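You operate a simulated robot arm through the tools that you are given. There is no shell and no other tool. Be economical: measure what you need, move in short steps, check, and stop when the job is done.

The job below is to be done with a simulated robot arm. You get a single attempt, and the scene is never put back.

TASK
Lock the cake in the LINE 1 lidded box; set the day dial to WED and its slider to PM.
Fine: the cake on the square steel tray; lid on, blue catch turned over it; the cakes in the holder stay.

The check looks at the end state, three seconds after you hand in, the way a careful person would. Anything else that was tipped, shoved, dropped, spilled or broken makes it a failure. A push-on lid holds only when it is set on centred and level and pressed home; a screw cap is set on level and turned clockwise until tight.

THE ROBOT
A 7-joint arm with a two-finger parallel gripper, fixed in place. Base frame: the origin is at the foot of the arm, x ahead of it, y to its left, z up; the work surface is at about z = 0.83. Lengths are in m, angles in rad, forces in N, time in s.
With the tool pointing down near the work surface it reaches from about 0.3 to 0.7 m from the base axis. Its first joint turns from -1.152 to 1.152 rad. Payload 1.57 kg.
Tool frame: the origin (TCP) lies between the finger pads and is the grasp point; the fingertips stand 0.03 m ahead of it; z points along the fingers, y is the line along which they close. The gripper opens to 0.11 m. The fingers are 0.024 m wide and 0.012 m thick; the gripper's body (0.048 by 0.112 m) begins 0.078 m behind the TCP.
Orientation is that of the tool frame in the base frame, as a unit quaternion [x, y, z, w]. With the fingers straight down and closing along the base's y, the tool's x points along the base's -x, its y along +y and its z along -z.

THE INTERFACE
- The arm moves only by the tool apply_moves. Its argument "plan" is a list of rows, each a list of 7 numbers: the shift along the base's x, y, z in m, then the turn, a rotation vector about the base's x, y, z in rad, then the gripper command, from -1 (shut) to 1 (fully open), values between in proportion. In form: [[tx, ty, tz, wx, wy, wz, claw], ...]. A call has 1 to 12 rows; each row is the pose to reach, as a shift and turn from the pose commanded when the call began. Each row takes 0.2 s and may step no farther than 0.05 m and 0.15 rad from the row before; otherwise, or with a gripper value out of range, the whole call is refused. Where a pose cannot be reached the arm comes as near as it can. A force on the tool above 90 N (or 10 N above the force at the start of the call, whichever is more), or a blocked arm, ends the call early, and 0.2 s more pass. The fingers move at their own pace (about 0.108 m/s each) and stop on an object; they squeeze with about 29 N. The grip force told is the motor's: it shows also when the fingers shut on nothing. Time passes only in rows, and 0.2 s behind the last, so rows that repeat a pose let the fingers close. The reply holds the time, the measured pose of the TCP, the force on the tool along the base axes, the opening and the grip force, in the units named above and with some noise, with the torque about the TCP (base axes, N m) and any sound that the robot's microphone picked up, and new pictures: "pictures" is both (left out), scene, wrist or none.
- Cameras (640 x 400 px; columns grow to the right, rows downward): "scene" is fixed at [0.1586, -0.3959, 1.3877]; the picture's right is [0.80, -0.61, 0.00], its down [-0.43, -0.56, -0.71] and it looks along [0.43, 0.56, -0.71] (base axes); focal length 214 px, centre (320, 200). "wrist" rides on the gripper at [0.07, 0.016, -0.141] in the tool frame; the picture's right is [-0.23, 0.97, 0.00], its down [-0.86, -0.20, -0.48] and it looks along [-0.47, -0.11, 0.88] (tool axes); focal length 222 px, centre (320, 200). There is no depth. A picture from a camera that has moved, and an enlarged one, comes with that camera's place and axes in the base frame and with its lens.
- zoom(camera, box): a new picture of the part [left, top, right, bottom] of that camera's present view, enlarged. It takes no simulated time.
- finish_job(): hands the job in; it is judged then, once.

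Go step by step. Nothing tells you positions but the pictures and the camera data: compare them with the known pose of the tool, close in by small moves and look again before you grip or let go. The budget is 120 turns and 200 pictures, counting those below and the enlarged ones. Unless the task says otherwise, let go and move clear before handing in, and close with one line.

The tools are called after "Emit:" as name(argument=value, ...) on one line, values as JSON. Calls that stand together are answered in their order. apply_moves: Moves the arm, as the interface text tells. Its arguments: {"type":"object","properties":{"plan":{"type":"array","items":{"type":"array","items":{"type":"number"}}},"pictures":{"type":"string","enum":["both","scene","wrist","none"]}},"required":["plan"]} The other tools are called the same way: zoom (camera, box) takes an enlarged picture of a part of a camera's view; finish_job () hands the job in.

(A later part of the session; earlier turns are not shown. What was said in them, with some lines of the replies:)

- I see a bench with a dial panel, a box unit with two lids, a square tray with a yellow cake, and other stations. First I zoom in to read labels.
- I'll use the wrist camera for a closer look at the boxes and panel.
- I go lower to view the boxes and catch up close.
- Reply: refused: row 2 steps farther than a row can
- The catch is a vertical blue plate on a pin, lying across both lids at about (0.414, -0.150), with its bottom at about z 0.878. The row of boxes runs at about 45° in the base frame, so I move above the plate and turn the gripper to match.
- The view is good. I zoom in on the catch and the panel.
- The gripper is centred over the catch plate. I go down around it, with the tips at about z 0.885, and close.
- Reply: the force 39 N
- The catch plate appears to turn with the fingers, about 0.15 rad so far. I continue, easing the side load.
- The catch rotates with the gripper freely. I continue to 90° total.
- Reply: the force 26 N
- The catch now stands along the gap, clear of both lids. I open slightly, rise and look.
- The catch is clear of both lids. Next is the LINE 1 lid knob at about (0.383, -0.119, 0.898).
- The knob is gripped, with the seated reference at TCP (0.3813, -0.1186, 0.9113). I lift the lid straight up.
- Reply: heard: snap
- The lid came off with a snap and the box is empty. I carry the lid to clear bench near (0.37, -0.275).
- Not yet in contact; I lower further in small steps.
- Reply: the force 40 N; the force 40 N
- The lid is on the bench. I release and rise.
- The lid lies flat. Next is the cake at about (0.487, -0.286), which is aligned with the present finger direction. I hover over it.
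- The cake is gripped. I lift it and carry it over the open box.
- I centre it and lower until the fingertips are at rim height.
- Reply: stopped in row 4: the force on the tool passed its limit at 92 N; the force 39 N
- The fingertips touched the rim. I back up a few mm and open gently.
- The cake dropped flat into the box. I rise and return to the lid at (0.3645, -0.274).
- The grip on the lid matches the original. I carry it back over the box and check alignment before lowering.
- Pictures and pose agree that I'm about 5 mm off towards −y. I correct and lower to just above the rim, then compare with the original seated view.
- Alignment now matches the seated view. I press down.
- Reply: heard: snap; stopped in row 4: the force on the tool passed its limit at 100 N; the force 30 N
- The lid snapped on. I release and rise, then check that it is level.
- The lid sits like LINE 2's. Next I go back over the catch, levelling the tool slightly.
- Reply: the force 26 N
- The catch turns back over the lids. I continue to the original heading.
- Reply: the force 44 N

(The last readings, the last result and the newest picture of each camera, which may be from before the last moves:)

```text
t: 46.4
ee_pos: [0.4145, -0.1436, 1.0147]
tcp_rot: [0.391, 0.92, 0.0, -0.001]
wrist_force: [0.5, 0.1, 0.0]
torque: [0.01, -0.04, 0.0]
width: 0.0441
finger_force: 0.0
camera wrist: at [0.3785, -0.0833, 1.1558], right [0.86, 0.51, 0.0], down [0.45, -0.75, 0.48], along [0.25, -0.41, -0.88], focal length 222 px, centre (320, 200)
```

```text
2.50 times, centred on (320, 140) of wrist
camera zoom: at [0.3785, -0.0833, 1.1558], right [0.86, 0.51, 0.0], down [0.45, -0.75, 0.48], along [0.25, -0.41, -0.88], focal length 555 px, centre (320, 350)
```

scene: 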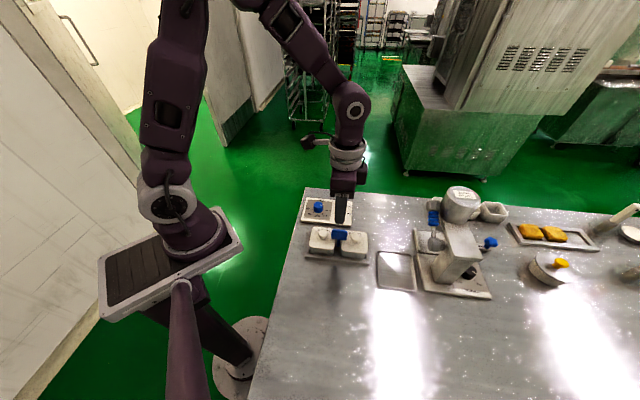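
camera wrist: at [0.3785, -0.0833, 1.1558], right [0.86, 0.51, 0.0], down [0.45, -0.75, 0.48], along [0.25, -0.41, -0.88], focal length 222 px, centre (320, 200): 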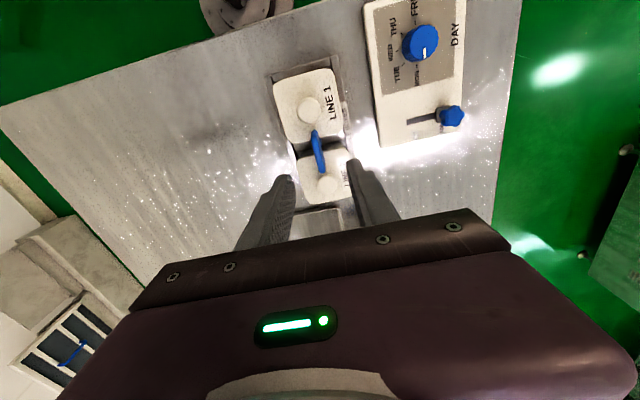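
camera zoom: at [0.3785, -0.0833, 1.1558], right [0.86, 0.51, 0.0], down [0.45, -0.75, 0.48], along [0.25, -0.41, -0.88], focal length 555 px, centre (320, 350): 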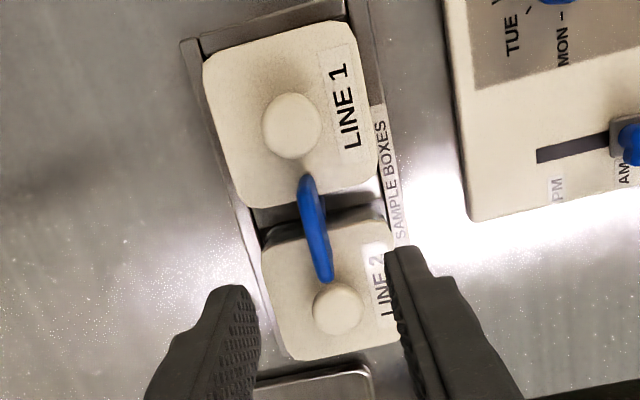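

The catch lies over both lids as at first. Next is the dial and slider; I zoom in on the panel.

Emit:
zoom(camera="wrist", box=[360, 0, 500, 150])

Emit:
zoom(camera="scene", box=[295, 190, 360, 230])

```text
2.67 times, centred on (430, 75) of wrist
camera zoom: at [0.3785, -0.0833, 1.1558], right [0.86, 0.51, 0.0], down [0.45, -0.75, 0.48], along [0.25, -0.41, -0.88], focal length 592 px, centre (27, 533)
```

zoom: 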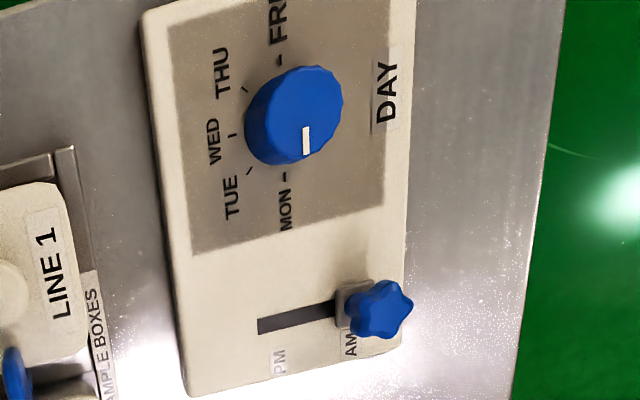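

```text
9.85 times, centred on (328, 210) of scene
camera zoom: at [0.1586, -0.3959, 1.3877], right [0.8, -0.61, 0.0], down [-0.43, -0.56, -0.71], along [0.43, 0.56, -0.71], focal length 2112 px, centre (246, 102)
```

zoom: 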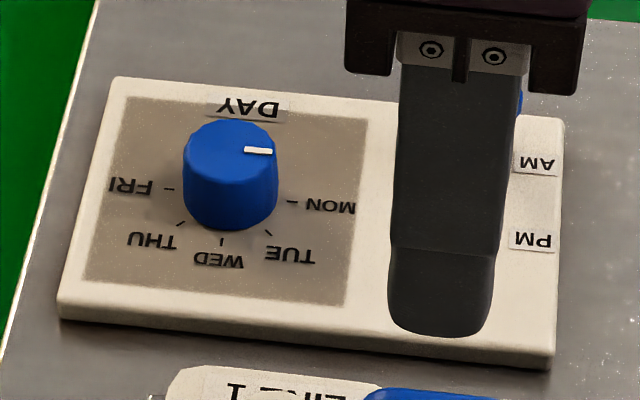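

Dial centre is (0.457, 0.002) with its top at about 0.867; it points at MON and WED is −90° about z. The slider knob is at about (0.544, -0.033). I do the slider first, turning the gripper so it closes across the slot.

Emit:
apply_moves(plan=[[0.012, 0.01, 0, 0, 0, 0.145, -0.2], [0.024, 0.02, 0, 0, 0, 0.29, -0.2], [0.036, 0.03, 0, 0, 0, 0.435, -0.2], [0.048, 0.04, 0, 0, 0, 0.58, -0.2], [0.06, 0.05, 0, 0, 0, 0.725, -0.2], [0.072, 0.06, 0, 0, 0, 0.87, -0.2], [0.084, 0.07, 0, 0, 0, 1.015, -0.2], [0.096, 0.08, 0, 0, 0, 1.16, -0.2], [0.108, 0.09, -0.02, 0, 0, 1.305, -0.2], [0.12, 0.1, -0.04, 0, 0, 1.45, -0.2], [0.1295, 0.11, -0.06, 0, 0, 1.588, -0.2], [0.1295, 0.11, -0.06, 0, 0, 1.588, -0.2]])

Emit:
zoom(camera="wrist", box=[230, 90, 410, 240])

Emit:
zoom(camera="scene", box=[295, 180, 370, 230])

```text
t: 49.0
ee_pos: [0.5477, -0.0355, 0.9576]
tcp_rot: [-0.383, 0.924, 0.001, 0.001]
wrist_force: [0.2, 0.8, -0.1]
torque: [-0.03, -0.03, -0.03]
width: 0.044
finger_force: 0.0
camera wrist: at [0.4874, -0.0739, 1.0976], right [-0.53, 0.85, 0.0], down [0.75, 0.46, 0.48], along [0.41, 0.25, -0.88], focal length 222 px, centre (320, 200)
```

scene: 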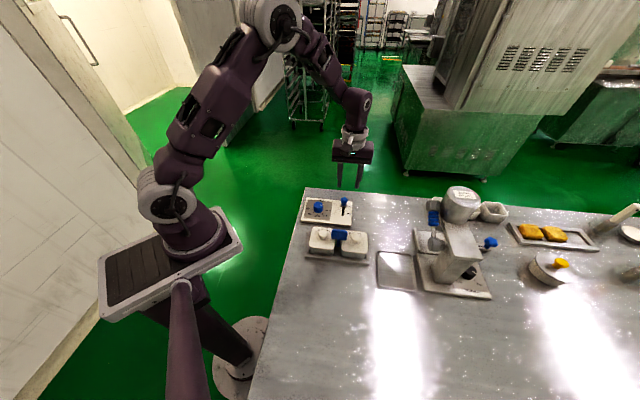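
wrist: 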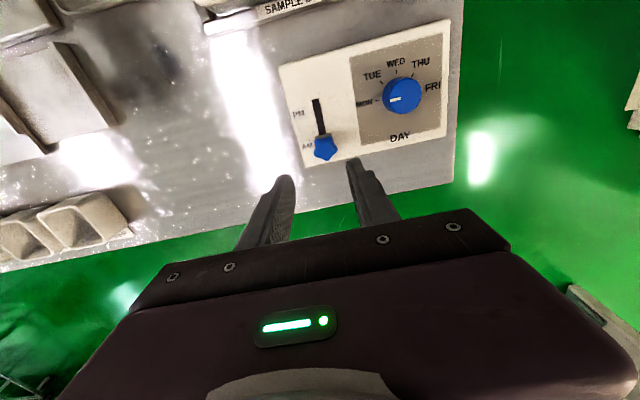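

```text
2.67 times, centred on (320, 165) of wrist
camera zoom: at [0.4874, -0.0739, 1.0976], right [-0.53, 0.85, 0.0], down [0.75, 0.46, 0.48], along [0.41, 0.25, -0.88], focal length 592 px, centre (320, 293)
```

zoom: 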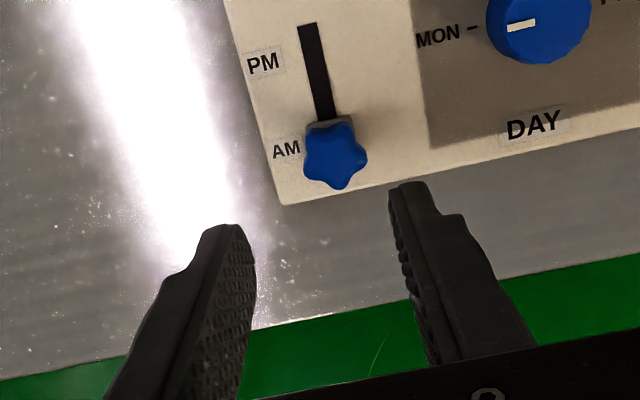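

```text
8.00 times, centred on (332, 205) of scene
camera zoom: at [0.1586, -0.3959, 1.3877], right [0.8, -0.61, 0.0], down [-0.43, -0.56, -0.71], along [0.43, 0.56, -0.71], focal length 1716 px, centre (220, 160)
```

zoom: 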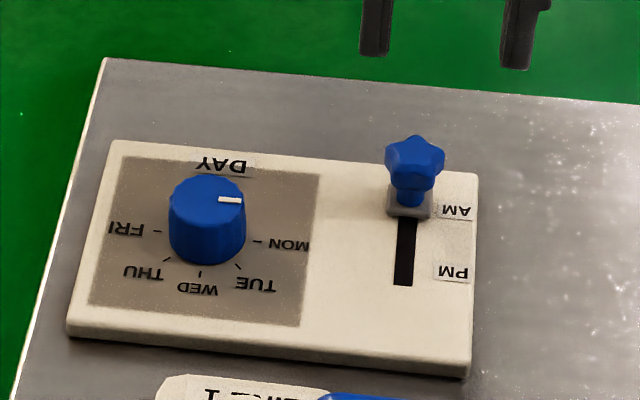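

Emit:
apply_moves(plan=[[-0.0107, -0.002, 0, 0, 0, 0, -0.2], [-0.0107, -0.002, -0.035, 0, 0, 0, -0.2], [-0.0107, -0.002, -0.035, 0, 0, 0, -0.2]], pictures="none")

Emit:
zoom(camera="wrist", box=[230, 90, 410, 240])

Emit:
zoom(camera="scene", box=[295, 180, 370, 230])

```text
t: 49.8
ee_pos: [0.5345, -0.039, 0.9188]
tcp_rot: [-0.382, 0.924, 0.001, -0.001]
wrist_force: [-0.2, 0.3, 0.4]
torque: [-0.01, 0.03, 0.01]
width: 0.0439
finger_force: 0.1
```

```text
2.67 times, centred on (320, 165) of wrist
camera zoom: at [0.4738, -0.0774, 1.0606], right [-0.53, 0.85, 0.0], down [0.75, 0.46, 0.48], along [0.41, 0.25, -0.88], focal length 592 px, centre (320, 293)
```

zoom: 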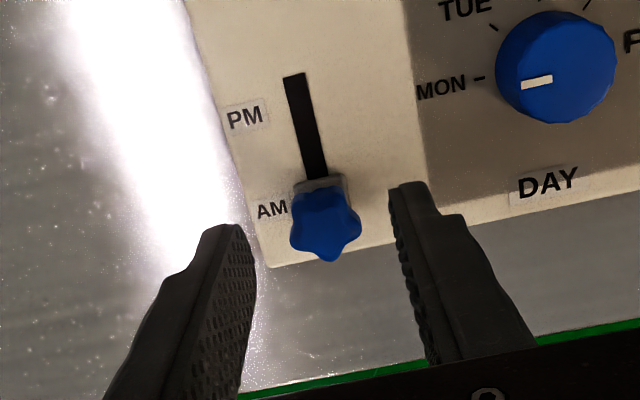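

```text
8.00 times, centred on (332, 205) of scene
camera zoom: at [0.1586, -0.3959, 1.3877], right [0.8, -0.61, 0.0], down [-0.43, -0.56, -0.71], along [0.43, 0.56, -0.71], focal length 1716 px, centre (220, 160)
```

zoom: 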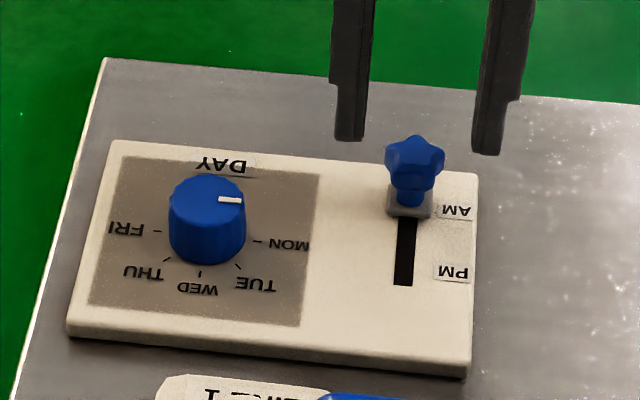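

Emit:
apply_moves(plan=[[0.0005, 0.002, -0.015, 0, 0, 0, -0.2], [0.0005, 0.002, -0.029, 0, 0, 0, -0.2], [0.0005, 0.002, -0.029, 0, 0, 0, -1], [0.0005, 0.002, -0.029, 0, 0, 0, -1], [0.0005, 0.002, -0.029, 0, 0, 0, -1]], pictures="none")

Emit:
zoom(camera="wrist", box=[230, 90, 410, 240])

Emit:
zoom(camera="scene", box=[295, 180, 370, 230])

```text
t: 51.0
ee_pos: [0.5361, -0.0374, 0.8915]
tcp_rot: [-0.382, 0.924, 0.002, 0.0]
wrist_force: [1.9, -2.7, -0.5]
torque: [-0.3, -0.23, 0.0]
width: 0.0235
finger_force: 35.6
```

```text
2.67 times, centred on (320, 165) of wrist
camera zoom: at [0.4761, -0.0749, 1.0324], right [-0.53, 0.85, 0.0], down [0.75, 0.46, 0.48], along [0.41, 0.25, -0.88], focal length 592 px, centre (320, 293)
```

zoom: 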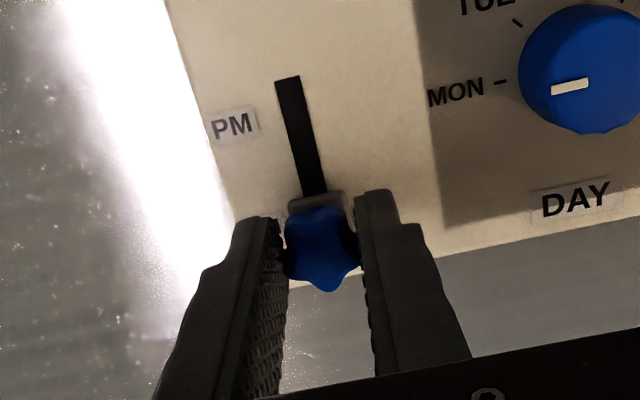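

```text
8.00 times, centred on (332, 205) of scene
camera zoom: at [0.1586, -0.3959, 1.3877], right [0.8, -0.61, 0.0], down [-0.43, -0.56, -0.71], along [0.43, 0.56, -0.71], focal length 1716 px, centre (220, 160)
```

zoom: 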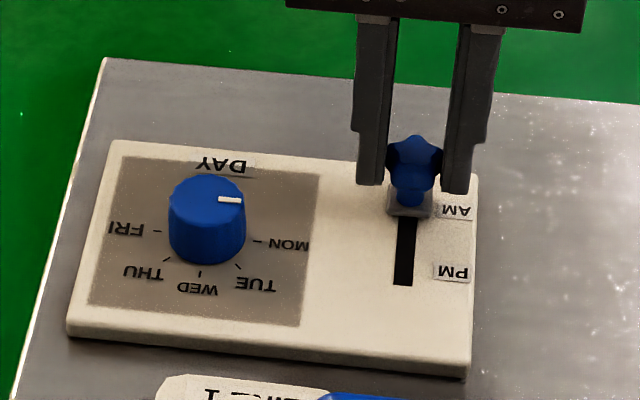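

Gripped. I slide it toward PM.

Emit:
apply_moves(plan=[[-0.006, -0.006, 0, 0, 0, 0, -1], [-0.012, -0.012, 0, 0, 0, 0, -1], [-0.018, -0.018, 0, 0, 0, 0, -1], [-0.022, -0.022, 0, 0, 0, 0, -1], [-0.022, -0.022, 0, 0, 0, 0, -1]], pictures="none")

Emit:
zoom(camera="scene", box=[295, 180, 370, 230])

Emit:
zoom(camera="wrist", box=[230, 90, 410, 240])

```text
t: 52.2
ee_pos: [0.5139, -0.0594, 0.891]
tcp_rot: [-0.38, 0.925, 0.0, 0.0]
wrist_force: [10.1, -11.5, -13.8]
torque: [-0.46, -0.53, -0.03]
width: 0.0237
finger_force: 36.1
```

```text
8.00 times, centred on (332, 205) of scene
camera zoom: at [0.159, -0.3962, 1.3876], right [0.8, -0.61, 0.0], down [-0.43, -0.56, -0.71], along [0.43, 0.56, -0.71], focal length 1716 px, centre (220, 160)
```

zoom: 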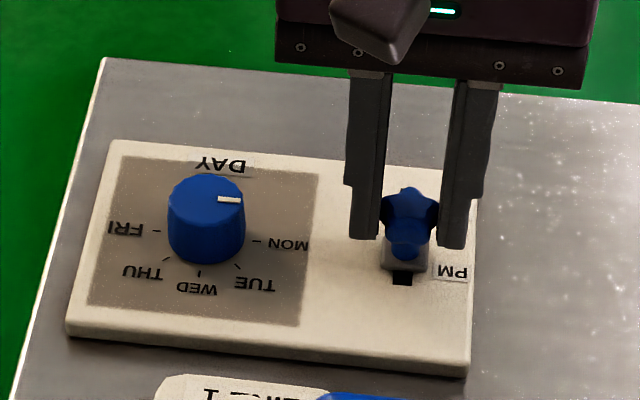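

```text
2.67 times, centred on (320, 165) of wrist
camera zoom: at [0.4538, -0.097, 1.0324], right [-0.53, 0.85, 0.0], down [0.75, 0.46, 0.48], along [0.41, 0.25, -0.88], focal length 592 px, centre (320, 293)
```

zoom: 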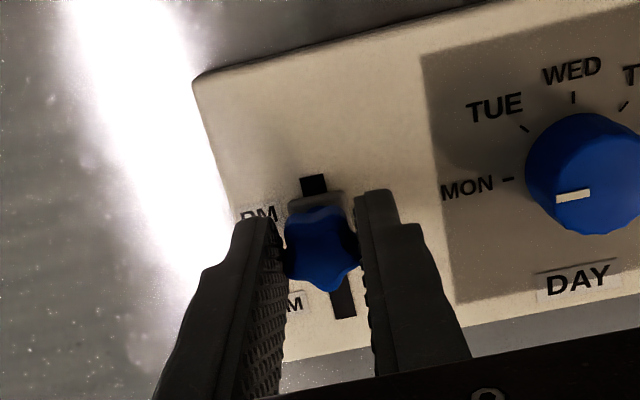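

Emit:
apply_moves(plan=[[-0.001, -0.0015, 0, 0, 0, 0, -1], [-0.003, -0.0035, 0, 0, 0, 0, -1], [-0.005, -0.0055, 0, 0, 0, 0, -1], [-0.006, -0.0065, 0, 0, 0, 0, -1], [-0.006, -0.0065, 0, 0, 0, 0, -1]], pictures="none")

Emit:
zoom(camera="scene", box=[295, 180, 370, 230])

Emit:
zoom(camera="wrist", box=[230, 90, 410, 240])

```text
t: 53.4
ee_pos: [0.5091, -0.0637, 0.8915]
tcp_rot: [-0.383, 0.924, 0.001, 0.003]
wrist_force: [28.5, 5.4, -20.5]
torque: [0.35, -0.47, 0.05]
width: 0.0236
finger_force: 35.5
```

```text
8.00 times, centred on (332, 205) of scene
camera zoom: at [0.1596, -0.3958, 1.3876], right [0.8, -0.61, 0.0], down [-0.43, -0.56, -0.71], along [0.43, 0.56, -0.71], focal length 1716 px, centre (220, 160)
```

zoom: 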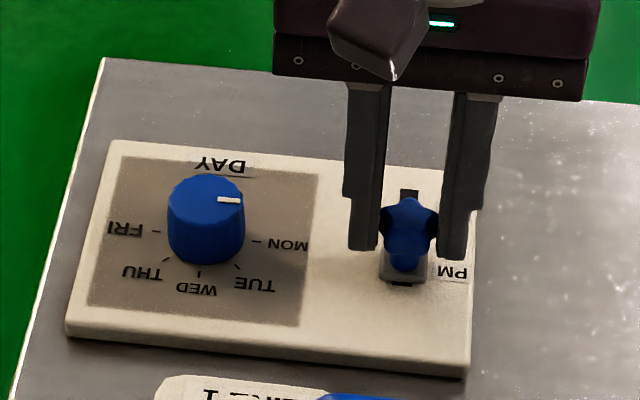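

```text
2.67 times, centred on (320, 165) of wrist
camera zoom: at [0.4488, -0.102, 1.0323], right [-0.53, 0.85, 0.0], down [0.74, 0.46, 0.48], along [0.41, 0.26, -0.87], focal length 592 px, centre (320, 293)
```

zoom: 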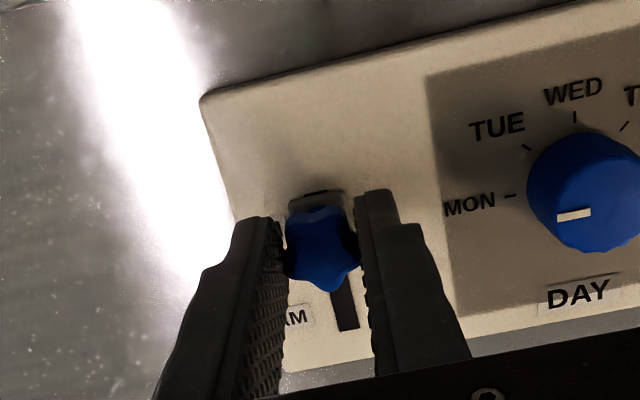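

Emit:
apply_moves(plan=[[-0.001, -0.001, 0, 0, 0, 0, -1], [-0.002, -0.002, 0, 0, 0, 0, -1], [-0.002, -0.002, 0, 0, 0, 0, -1]], pictures="none")

Emit:
apply_moves(plan=[[0.002, 0.002, 0, 0, 0, 0, -0.4], [0.002, 0.002, 0, 0, 0, 0, -0.2], [0.002, 0.002, 0.001, 0, 0, 0, -0.2], [0.002, 0.002, 0.03, 0, 0, 0, -0.2], [0.002, 0.002, 0.06, 0, 0, 0, -0.2], [-0.015, 0.02, 0.07, 0, 0, 0, -0.1], [-0.015, 0.02, 0.07, 0, 0, 0, 0]], pictures="none")

Emit:
zoom(camera="scene", box=[295, 180, 370, 230])

Emit:
zoom(camera="wrist", box=[230, 60, 430, 240])

```text
t: 54.2
ee_pos: [0.5078, -0.0653, 0.8919]
tcp_rot: [-0.382, 0.924, -0.001, 0.004]
wrist_force: [27.7, 21.1, 3.3]
torque: [0.77, -0.6, 0.0]
width: 0.0237
finger_force: 36.0
```

```text
t: 55.8
ee_pos: [0.4906, -0.0469, 0.9596]
tcp_rot: [-0.382, 0.924, 0.001, 0.0]
wrist_force: [-0.4, -0.5, 0.4]
torque: [0.03, -0.01, 0.01]
width: 0.055
finger_force: 0.0
```

```text
8.00 times, centred on (332, 205) of scene
camera zoom: at [0.1586, -0.3959, 1.3877], right [0.8, -0.61, 0.0], down [-0.43, -0.56, -0.71], along [0.43, 0.56, -0.71], focal length 1716 px, centre (220, 160)
```

zoom: 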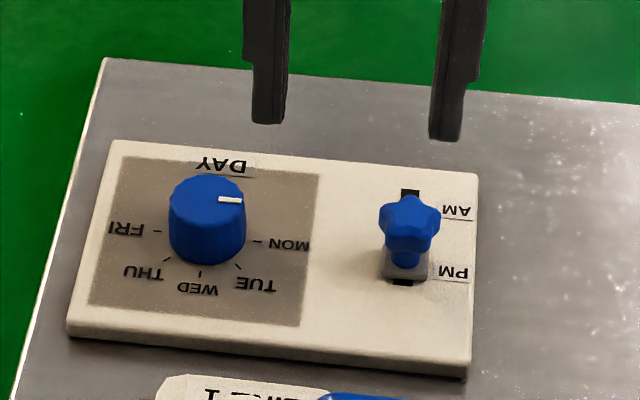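

```text
2.22 times, centred on (330, 150) of wrist
camera zoom: at [0.4307, -0.0853, 1.1011], right [-0.53, 0.85, 0.0], down [0.75, 0.46, 0.48], along [0.41, 0.25, -0.88], focal length 494 px, centre (298, 311)
```

zoom: 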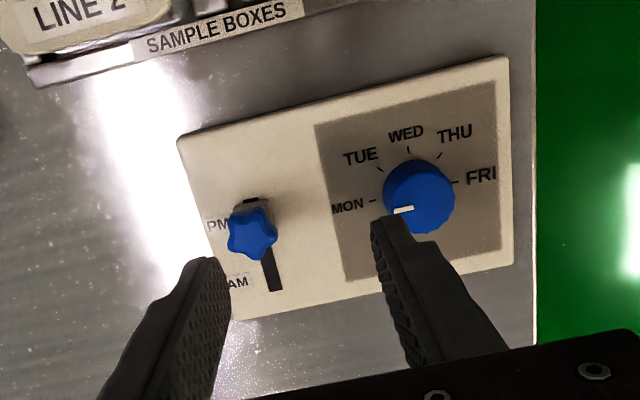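

The slider is at PM. Next I go over the dial.

Emit:
apply_moves(plan=[[-0.017, 0.025, 0, 0, 0, 0, 0], [-0.0336, 0.049, 0, 0, 0, 0, 0], [-0.0336, 0.049, -0.04, 0, 0, 0, 0], [-0.0336, 0.049, -0.04, 0, 0, 0, 0]], pictures="none")

Emit:
zoom(camera="wrist", box=[230, 90, 410, 240])

Emit:
zoom(camera="scene", box=[295, 180, 370, 230])

```text
t: 56.8
ee_pos: [0.457, 0.0022, 0.9197]
tcp_rot: [-0.382, 0.924, 0.001, 0.0]
wrist_force: [0.0, -0.5, 0.9]
torque: [0.02, 0.01, -0.02]
width: 0.055
finger_force: 0.0
```

```text
2.67 times, centred on (320, 165) of wrist
camera zoom: at [0.3964, -0.0355, 1.0612], right [-0.53, 0.85, 0.0], down [0.75, 0.46, 0.48], along [0.41, 0.25, -0.88], focal length 592 px, centre (320, 293)
```

zoom: 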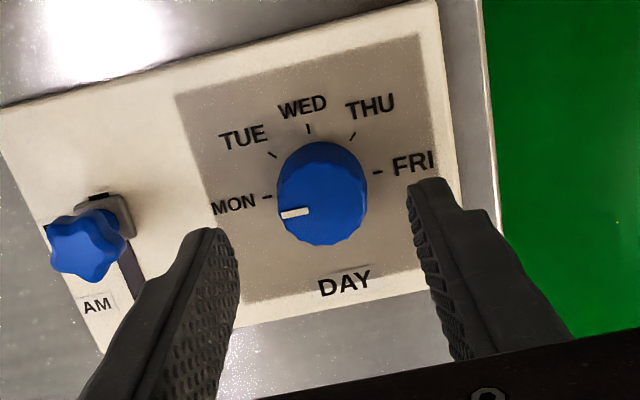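

```text
8.00 times, centred on (332, 205) of scene
camera zoom: at [0.1586, -0.3959, 1.3877], right [0.8, -0.61, 0.0], down [-0.43, -0.56, -0.71], along [0.43, 0.56, -0.71], focal length 1716 px, centre (220, 160)
```

zoom: 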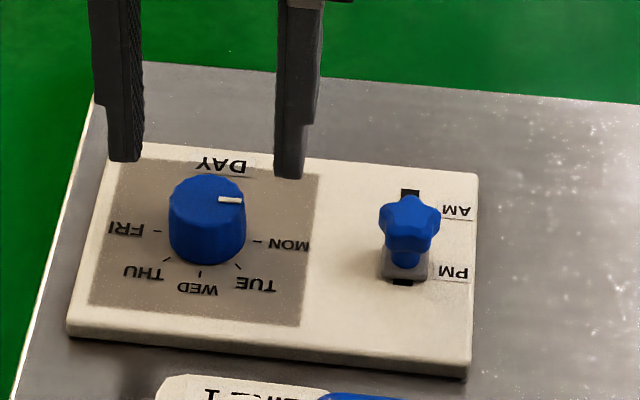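

Emit:
apply_moves(plan=[[-0.0003, -0.0003, -0.02, 0, 0, 0, 0], [-0.0003, -0.0003, -0.037, 0, 0, 0, 0], [-0.0003, -0.0003, -0.037, 0, 0, 0, -0.5], [-0.0003, -0.0003, -0.037, 0, 0, 0, -1], [-0.0003, -0.0003, -0.037, 0, 0, 0, -1]], pictures="none")

Emit:
apply_moves(plan=[[0, 0, 0, 0, 0, -0.13, -1], [0, 0, 0, 0, 0, -0.26, -1], [0, 0, 0, 0, 0, -0.39, -1], [0, 0, 0, 0, 0, -0.39, -1]], pictures="none")

Emit:
zoom(camera="wrist", box=[230, 90, 410, 240])

Emit:
zoom(camera="scene", box=[295, 180, 370, 230])

```text
t: 58.0
ee_pos: [0.4552, 0.0037, 0.8832]
tcp_rot: [-0.381, 0.925, 0.001, 0.0]
wrist_force: [-5.2, 5.8, 2.8]
torque: [0.2, 0.14, 0.0]
width: 0.0316
finger_force: 40.4
```

```text
t: 59.0
ee_pos: [0.4557, 0.0033, 0.8841]
tcp_rot: [-0.196, 0.981, 0.001, 0.0]
wrist_force: [-8.4, 17.2, 15.5]
torque: [0.76, 0.01, 0.02]
width: 0.0317
finger_force: 40.3
```

```text
2.67 times, centred on (320, 165) of wrist
camera zoom: at [0.386, -0.0089, 1.0249], right [-0.16, 0.99, 0.0], down [0.87, 0.14, 0.48], along [0.47, 0.08, -0.88], focal length 592 px, centre (320, 293)
```

zoom: 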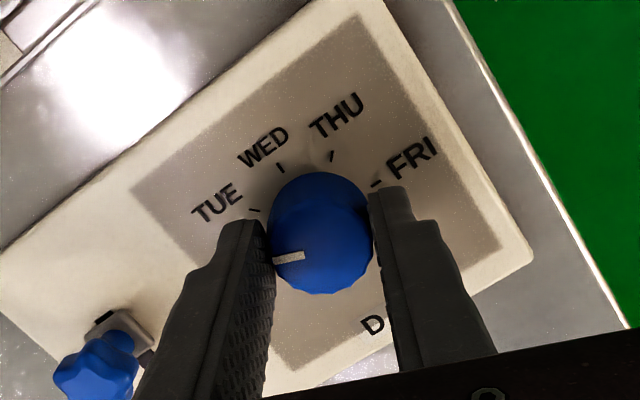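

```text
8.00 times, centred on (332, 205) of scene
camera zoom: at [0.1582, -0.3955, 1.3879], right [0.8, -0.61, 0.0], down [-0.43, -0.56, -0.71], along [0.43, 0.56, -0.71], focal length 1716 px, centre (220, 160)
```

zoom: 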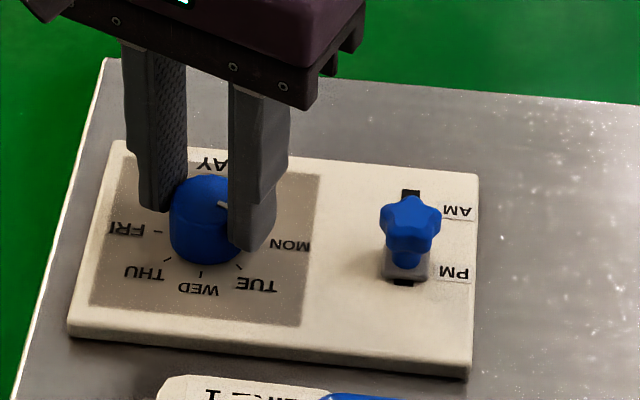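

The dial follows. I continue to −90° total.

Emit:
apply_moves(plan=[[0, 0, 0, 0, 0, -0.13, -1], [0, 0, 0, 0, 0, -0.26, -1], [0, 0, 0, 0, 0, -0.39, -1], [0, 0, 0, 0, 0, -0.52, -1], [0, 0, 0, 0, 0, -0.65, -1], [0, 0, 0, 0, 0, -0.78, -1], [0, 0, 0, 0, 0, -0.91, -1], [0, 0, 0, 0, 0, -1.04, -1], [0, 0, 0, 0, 0, -1.17, -1], [0, 0, 0, 0, 0, -1.18, -1], [0, 0, 0, 0, 0, -1.18, -1]], pictures="none")

Emit:
zoom(camera="wrist", box=[230, 90, 410, 240])

Emit:
zoom(camera="scene", box=[295, 180, 370, 230])

```text
t: 61.4
ee_pos: [0.4585, 0.0021, 0.8845]
tcp_rot: [0.383, 0.924, 0.001, 0.002]
wrist_force: [7.5, 28.2, -6.6]
torque: [0.64, -0.39, -0.03]
width: 0.0312
finger_force: 40.4
```

```text
2.67 times, centred on (320, 165) of wrist
camera zoom: at [0.4205, 0.0625, 1.025], right [0.85, 0.53, 0.0], down [0.46, -0.75, 0.48], along [0.26, -0.41, -0.88], focal length 592 px, centre (320, 293)
```

zoom: 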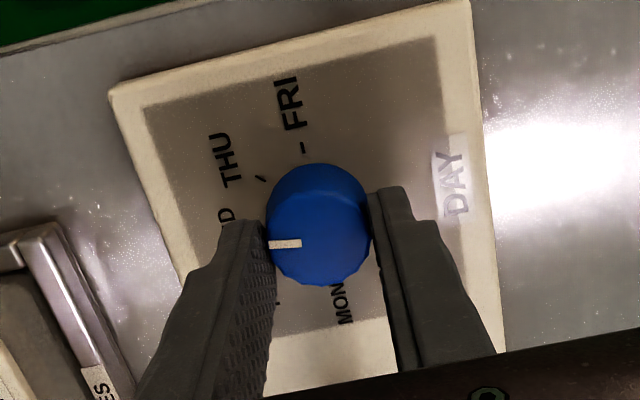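

```text
8.00 times, centred on (332, 205) of scene
camera zoom: at [0.1589, -0.3952, 1.3879], right [0.8, -0.61, 0.0], down [-0.43, -0.56, -0.71], along [0.43, 0.56, -0.71], focal length 1716 px, centre (220, 160)
```

zoom: 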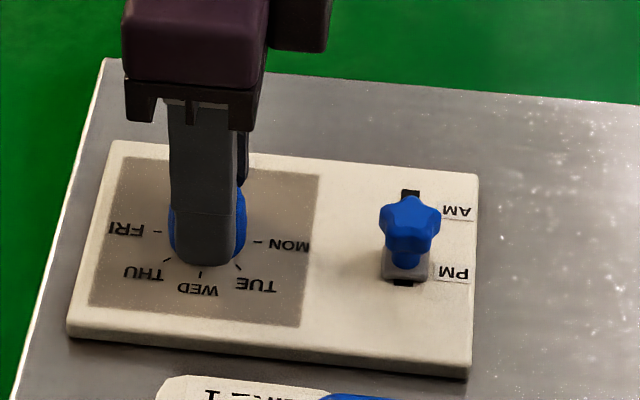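

Released, I rise and check the pointer.

Emit:
apply_moves(plan=[[0, 0, 0, 0, 0, 0, -0.2], [0, 0, 0, 0, 0, 0, 0], [0, 0, 0.03, 0, 0, 0, 0], [0, 0, 0.07, 0, 0, 0, 0], [0.03, 0.03, 0.11, 0, 0, 0, 0], [0.03, 0.03, 0.15, 0, 0, 0, 0], [0.03, 0.03, 0.15, 0, 0, 0, 0]], pictures="none")

Emit:
zoom(camera="wrist", box=[200, 50, 400, 230])

Emit:
zoom(camera="scene", box=[295, 190, 345, 225])

```text
refused: row 5 steps farther than a row can; nothing moved
```

```text
2.22 times, centred on (300, 140) of wrist
camera zoom: at [0.4205, 0.0625, 1.025], right [0.85, 0.53, 0.0], down [0.46, -0.75, 0.48], along [0.26, -0.41, -0.88], focal length 494 px, centre (364, 333)
```

zoom: 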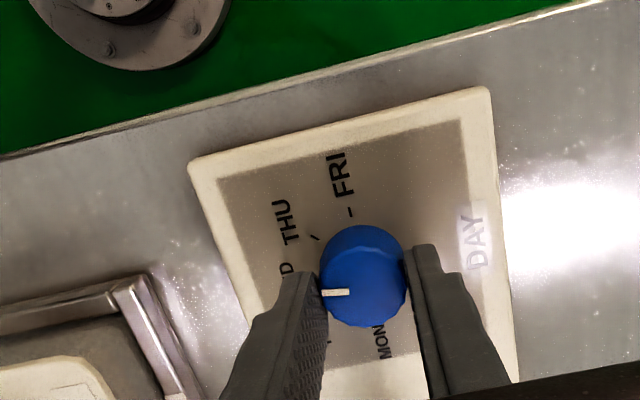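

```text
11.43 times, centred on (320, 208) of scene
camera zoom: at [0.1589, -0.3952, 1.3879], right [0.8, -0.61, 0.0], down [-0.43, -0.56, -0.71], along [0.43, 0.56, -0.71], focal length 2451 px, centre (320, 114)
```

zoom: 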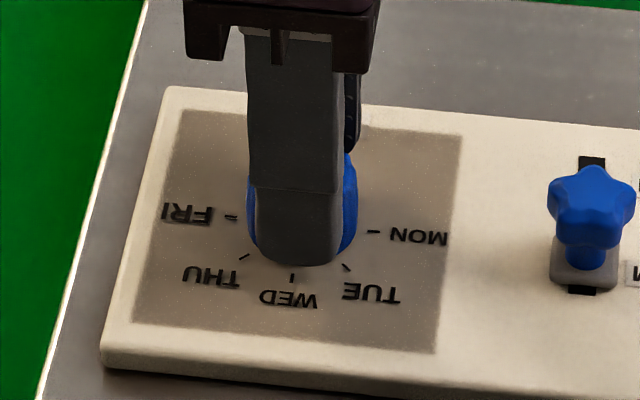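

Emit:
apply_moves(plan=[[0, 0, 0, 0, 0, 0, -0.2], [0, 0, 0, 0, 0, 0, 0], [0, 0, 0.03, 0, 0, 0, 0], [0, 0, 0.07, 0, 0, 0, 0], [0, 0, 0.11, 0, 0, 0, 0], [0.03, 0.03, 0.13, 0, 0, 0, 0], [0.03, 0.03, 0.13, 0, 0, 0, 0]], pictures="none")

Emit:
zoom(camera="wrist", box=[200, 50, 400, 230])

Emit:
zoom(camera="scene", box=[295, 190, 345, 225])

```text
t: 63.0
ee_pos: [0.4848, 0.0324, 1.0152]
tcp_rot: [0.383, 0.924, -0.001, 0.001]
wrist_force: [-0.1, -1.3, 0.2]
torque: [0.0, 0.01, -0.01]
width: 0.0549
finger_force: 0.0
```

```text
2.22 times, centred on (300, 140) of wrist
camera zoom: at [0.4475, 0.0932, 1.1566], right [0.85, 0.53, 0.0], down [0.46, -0.75, 0.48], along [0.25, -0.41, -0.88], focal length 494 px, centre (364, 333)
```

zoom: 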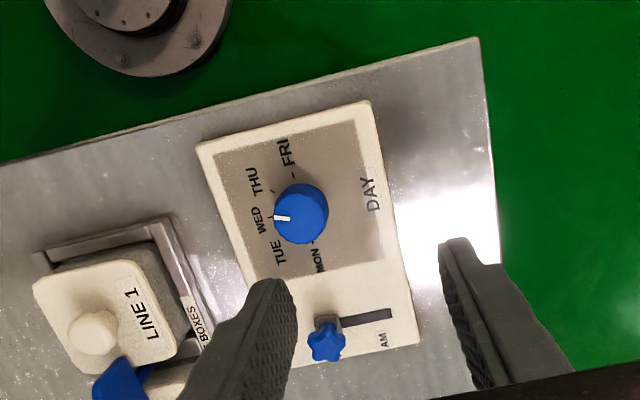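

```text
11.43 times, centred on (320, 208) of scene
camera zoom: at [0.1586, -0.3959, 1.3877], right [0.8, -0.61, 0.0], down [-0.43, -0.56, -0.71], along [0.43, 0.56, -0.71], focal length 2451 px, centre (320, 114)
```

zoom: 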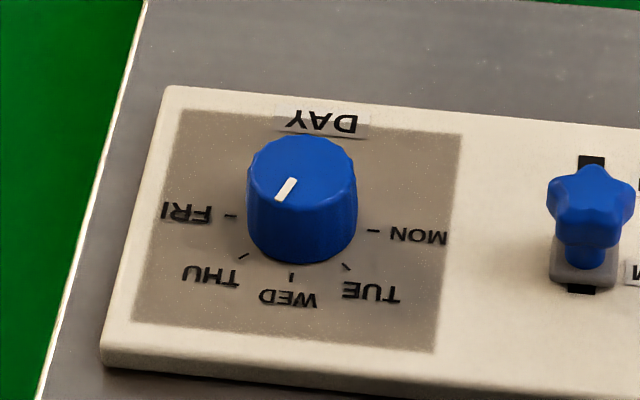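

The pointer seems a bit past WED. I zoom in for a better measure.

Emit:
zoom(camera="wrist", box=[255, 95, 335, 175])

Emit:
zoom(camera="scene", box=[303, 194, 335, 220])

```text
5.00 times, centred on (295, 135) of wrist
camera zoom: at [0.4475, 0.0932, 1.1566], right [0.85, 0.53, 0.0], down [0.46, -0.75, 0.48], along [0.25, -0.41, -0.88], focal length 1111 px, centre (445, 525)
```

zoom: 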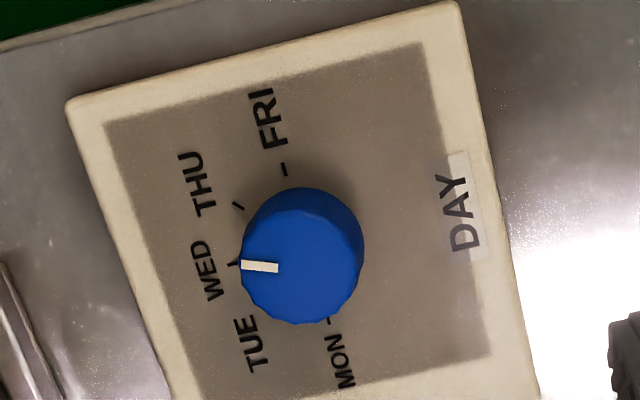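

```text
15.38 times, centred on (319, 207) of scene
camera zoom: at [0.1586, -0.3959, 1.3877], right [0.8, -0.61, 0.0], down [-0.43, -0.56, -0.71], along [0.43, 0.56, -0.71], focal length 3300 px, centre (335, 92)
```

zoom: 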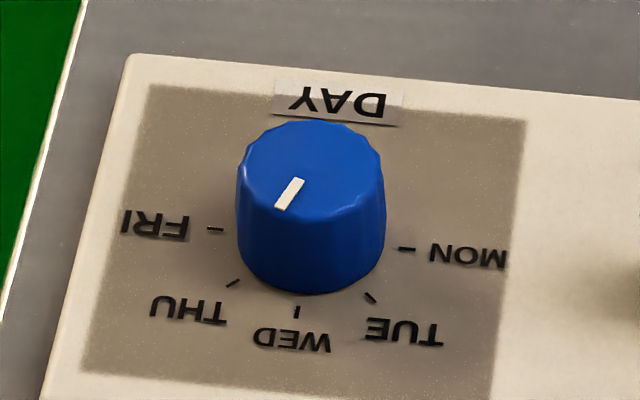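

The pointer is about 18° past WED (−154° against −135°). I regrip and turn back about 0.33 rad.

Emit:
apply_moves(plan=[[-0.0278, -0.0304, 0, 0, 0, 0, 0], [-0.0278, -0.0304, -0.045, 0, 0, 0, 0], [-0.0278, -0.0304, -0.09, 0, 0, 0, 0], [-0.0278, -0.0304, -0.09, 0, 0, 0, 0]], pictures="none")

Emit:
zoom(camera="wrist", box=[230, 90, 410, 240])

```text
t: 64.0
ee_pos: [0.4607, -0.0003, 0.925]
tcp_rot: [0.384, 0.923, 0.001, 0.0]
wrist_force: [0.1, 0.3, -0.3]
torque: [-0.01, 0.0, 0.0]
width: 0.0549
finger_force: 0.1
```

```text
2.67 times, centred on (320, 165) of wrist
camera zoom: at [0.4239, 0.0611, 1.0658], right [0.85, 0.53, 0.0], down [0.46, -0.75, 0.48], along [0.25, -0.41, -0.88], focal length 592 px, centre (320, 293)
```

zoom: 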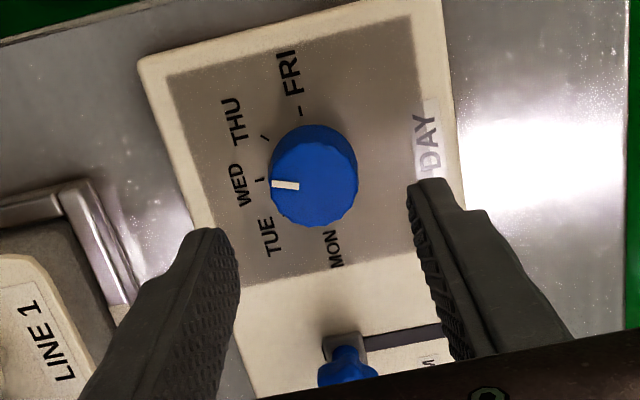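

Emit:
apply_moves(plan=[[-0.0035, 0.002, -0.02, 0, 0, 0, 0], [-0.0035, 0.002, -0.041, 0, 0, 0, 0], [-0.0035, 0.002, -0.041, 0, 0, 0, -0.5], [-0.0035, 0.002, -0.041, 0, 0, 0, -1], [-0.0035, 0.002, -0.041, 0, 0, 0, -1]], pictures="none")

Emit:
zoom(camera="wrist", box=[270, 130, 370, 220])

Emit:
apply_moves(plan=[[0, 0, 0, 0, 0, 0.11, -1], [0, 0, 0, 0, 0, 0.22, -1], [0, 0, 0, 0, 0, 0.33, -1], [0, 0, 0, 0, 0, 0.33, -1]], pictures="none")

Emit:
zoom(camera="wrist", box=[270, 130, 370, 220])

```text
t: 65.2
ee_pos: [0.4551, 0.0024, 0.8849]
tcp_rot: [0.384, 0.924, 0.001, 0.0]
wrist_force: [-1.2, 0.9, 1.7]
torque: [-0.01, -0.08, -0.03]
width: 0.0314
finger_force: 40.4
```

```text
4.44 times, centred on (320, 175) of wrist
camera zoom: at [0.4197, 0.0639, 1.0259], right [0.85, 0.53, 0.0], down [0.46, -0.75, 0.48], along [0.25, -0.41, -0.88], focal length 987 px, centre (320, 311)
```

zoom: 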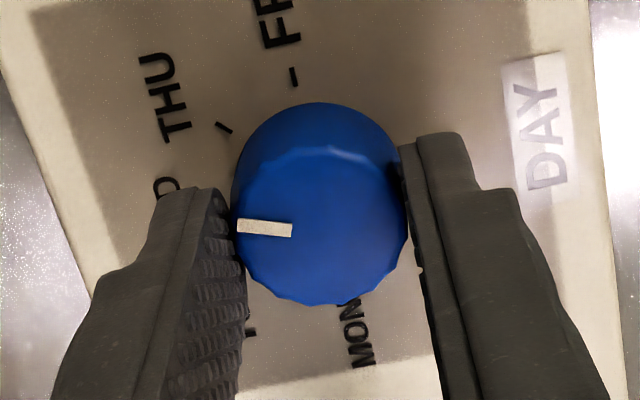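

```text
t: 66.2
ee_pos: [0.4563, 0.0036, 0.8847]
tcp_rot: [0.226, 0.974, 0.002, 0.002]
wrist_force: [2.6, 9.7, 32.8]
torque: [0.39, 0.01, 0.04]
width: 0.0316
finger_force: 40.3
```

```text
4.44 times, centred on (320, 175) of wrist
camera zoom: at [0.4014, 0.0482, 1.0257], right [0.63, 0.78, 0.0], down [0.68, -0.56, 0.48], along [0.37, -0.3, -0.88], focal length 987 px, centre (320, 311)
```

zoom: 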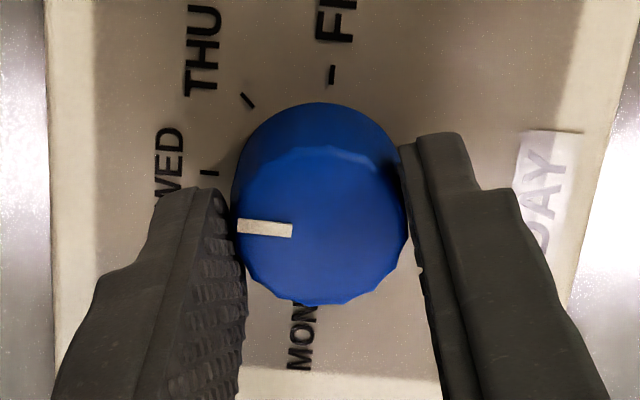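

The pointer now reads −135°, which is WED. I release and rise to verify.

Emit:
apply_moves(plan=[[0, 0, 0, 0, 0, 0, -0.2], [0, 0, 0, 0, 0, 0, 0], [0, 0, 0.03, 0, 0, 0, 0], [0, 0, 0.07, 0, 0, 0, 0], [0, 0, 0.11, 0, 0, 0, 0], [0.03, 0.03, 0.13, 0, 0, 0, 0], [0.03, 0.03, 0.13, 0, 0, 0, 0]], pictures="scene")

Emit:
zoom(camera="wrist", box=[240, 80, 340, 180])

Emit:
zoom(camera="scene", box=[295, 190, 375, 265])

Emit:
zoom(camera="scene", box=[303, 194, 335, 220])

```text
t: 67.8
ee_pos: [0.4857, 0.034, 1.0113]
tcp_rot: [0.227, 0.974, 0.001, 0.002]
wrist_force: [0.0, -0.1, 0.3]
torque: [0.0, -0.02, -0.03]
width: 0.0547
finger_force: 0.0
```

scene: 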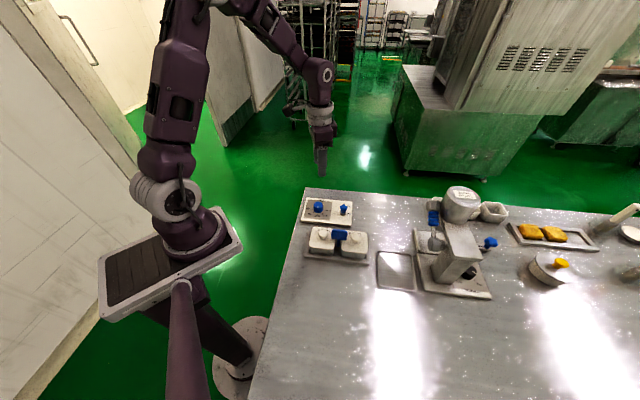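

```text
4.00 times, centred on (290, 130) of wrist
camera zoom: at [0.4318, 0.0798, 1.1533], right [0.63, 0.77, 0.0], down [0.68, -0.56, 0.48], along [0.37, -0.3, -0.88], focal length 888 px, centre (440, 480)
```

zoom: 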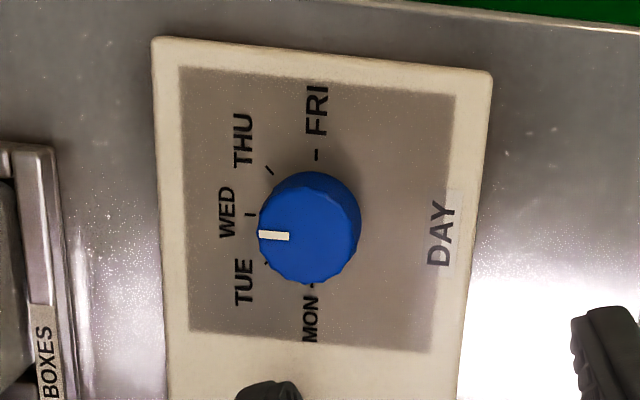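

```text
5.33 times, centred on (335, 228) of scene
camera zoom: at [0.1586, -0.3959, 1.3877], right [0.8, -0.61, 0.0], down [-0.43, -0.56, -0.71], along [0.43, 0.56, -0.71], focal length 1144 px, centre (240, 53)
```

zoom: 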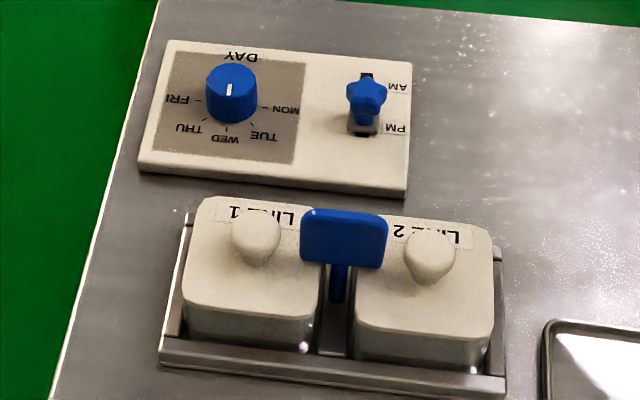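

```text
15.38 times, centred on (319, 207) of scene
camera zoom: at [0.1586, -0.3959, 1.3877], right [0.8, -0.61, 0.0], down [-0.43, -0.56, -0.71], along [0.43, 0.56, -0.71], focal length 3300 px, centre (335, 92)
```

zoom: 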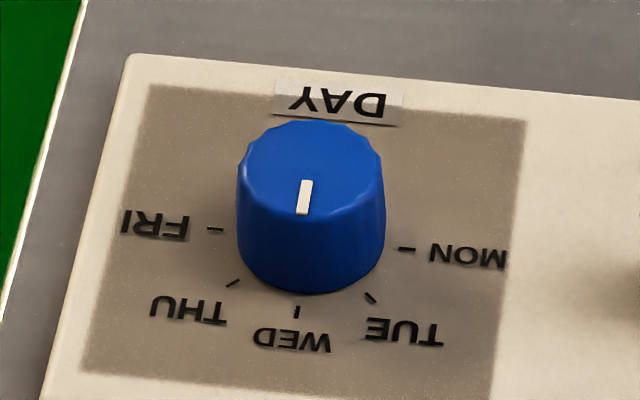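

The dial reads WED, the slider is at its PM stop, the lid is snapped on with the catch over it, and the arm is clear. I hand in.

Emit:
finish_job()

```text
The job is handed in.
```

The cake from the steel tray is in the LINE 1 box. Its lid is snapped on with the blue catch turned over it, the dial is on WED and the slider is at PM. The cakes in the holder were not touched.
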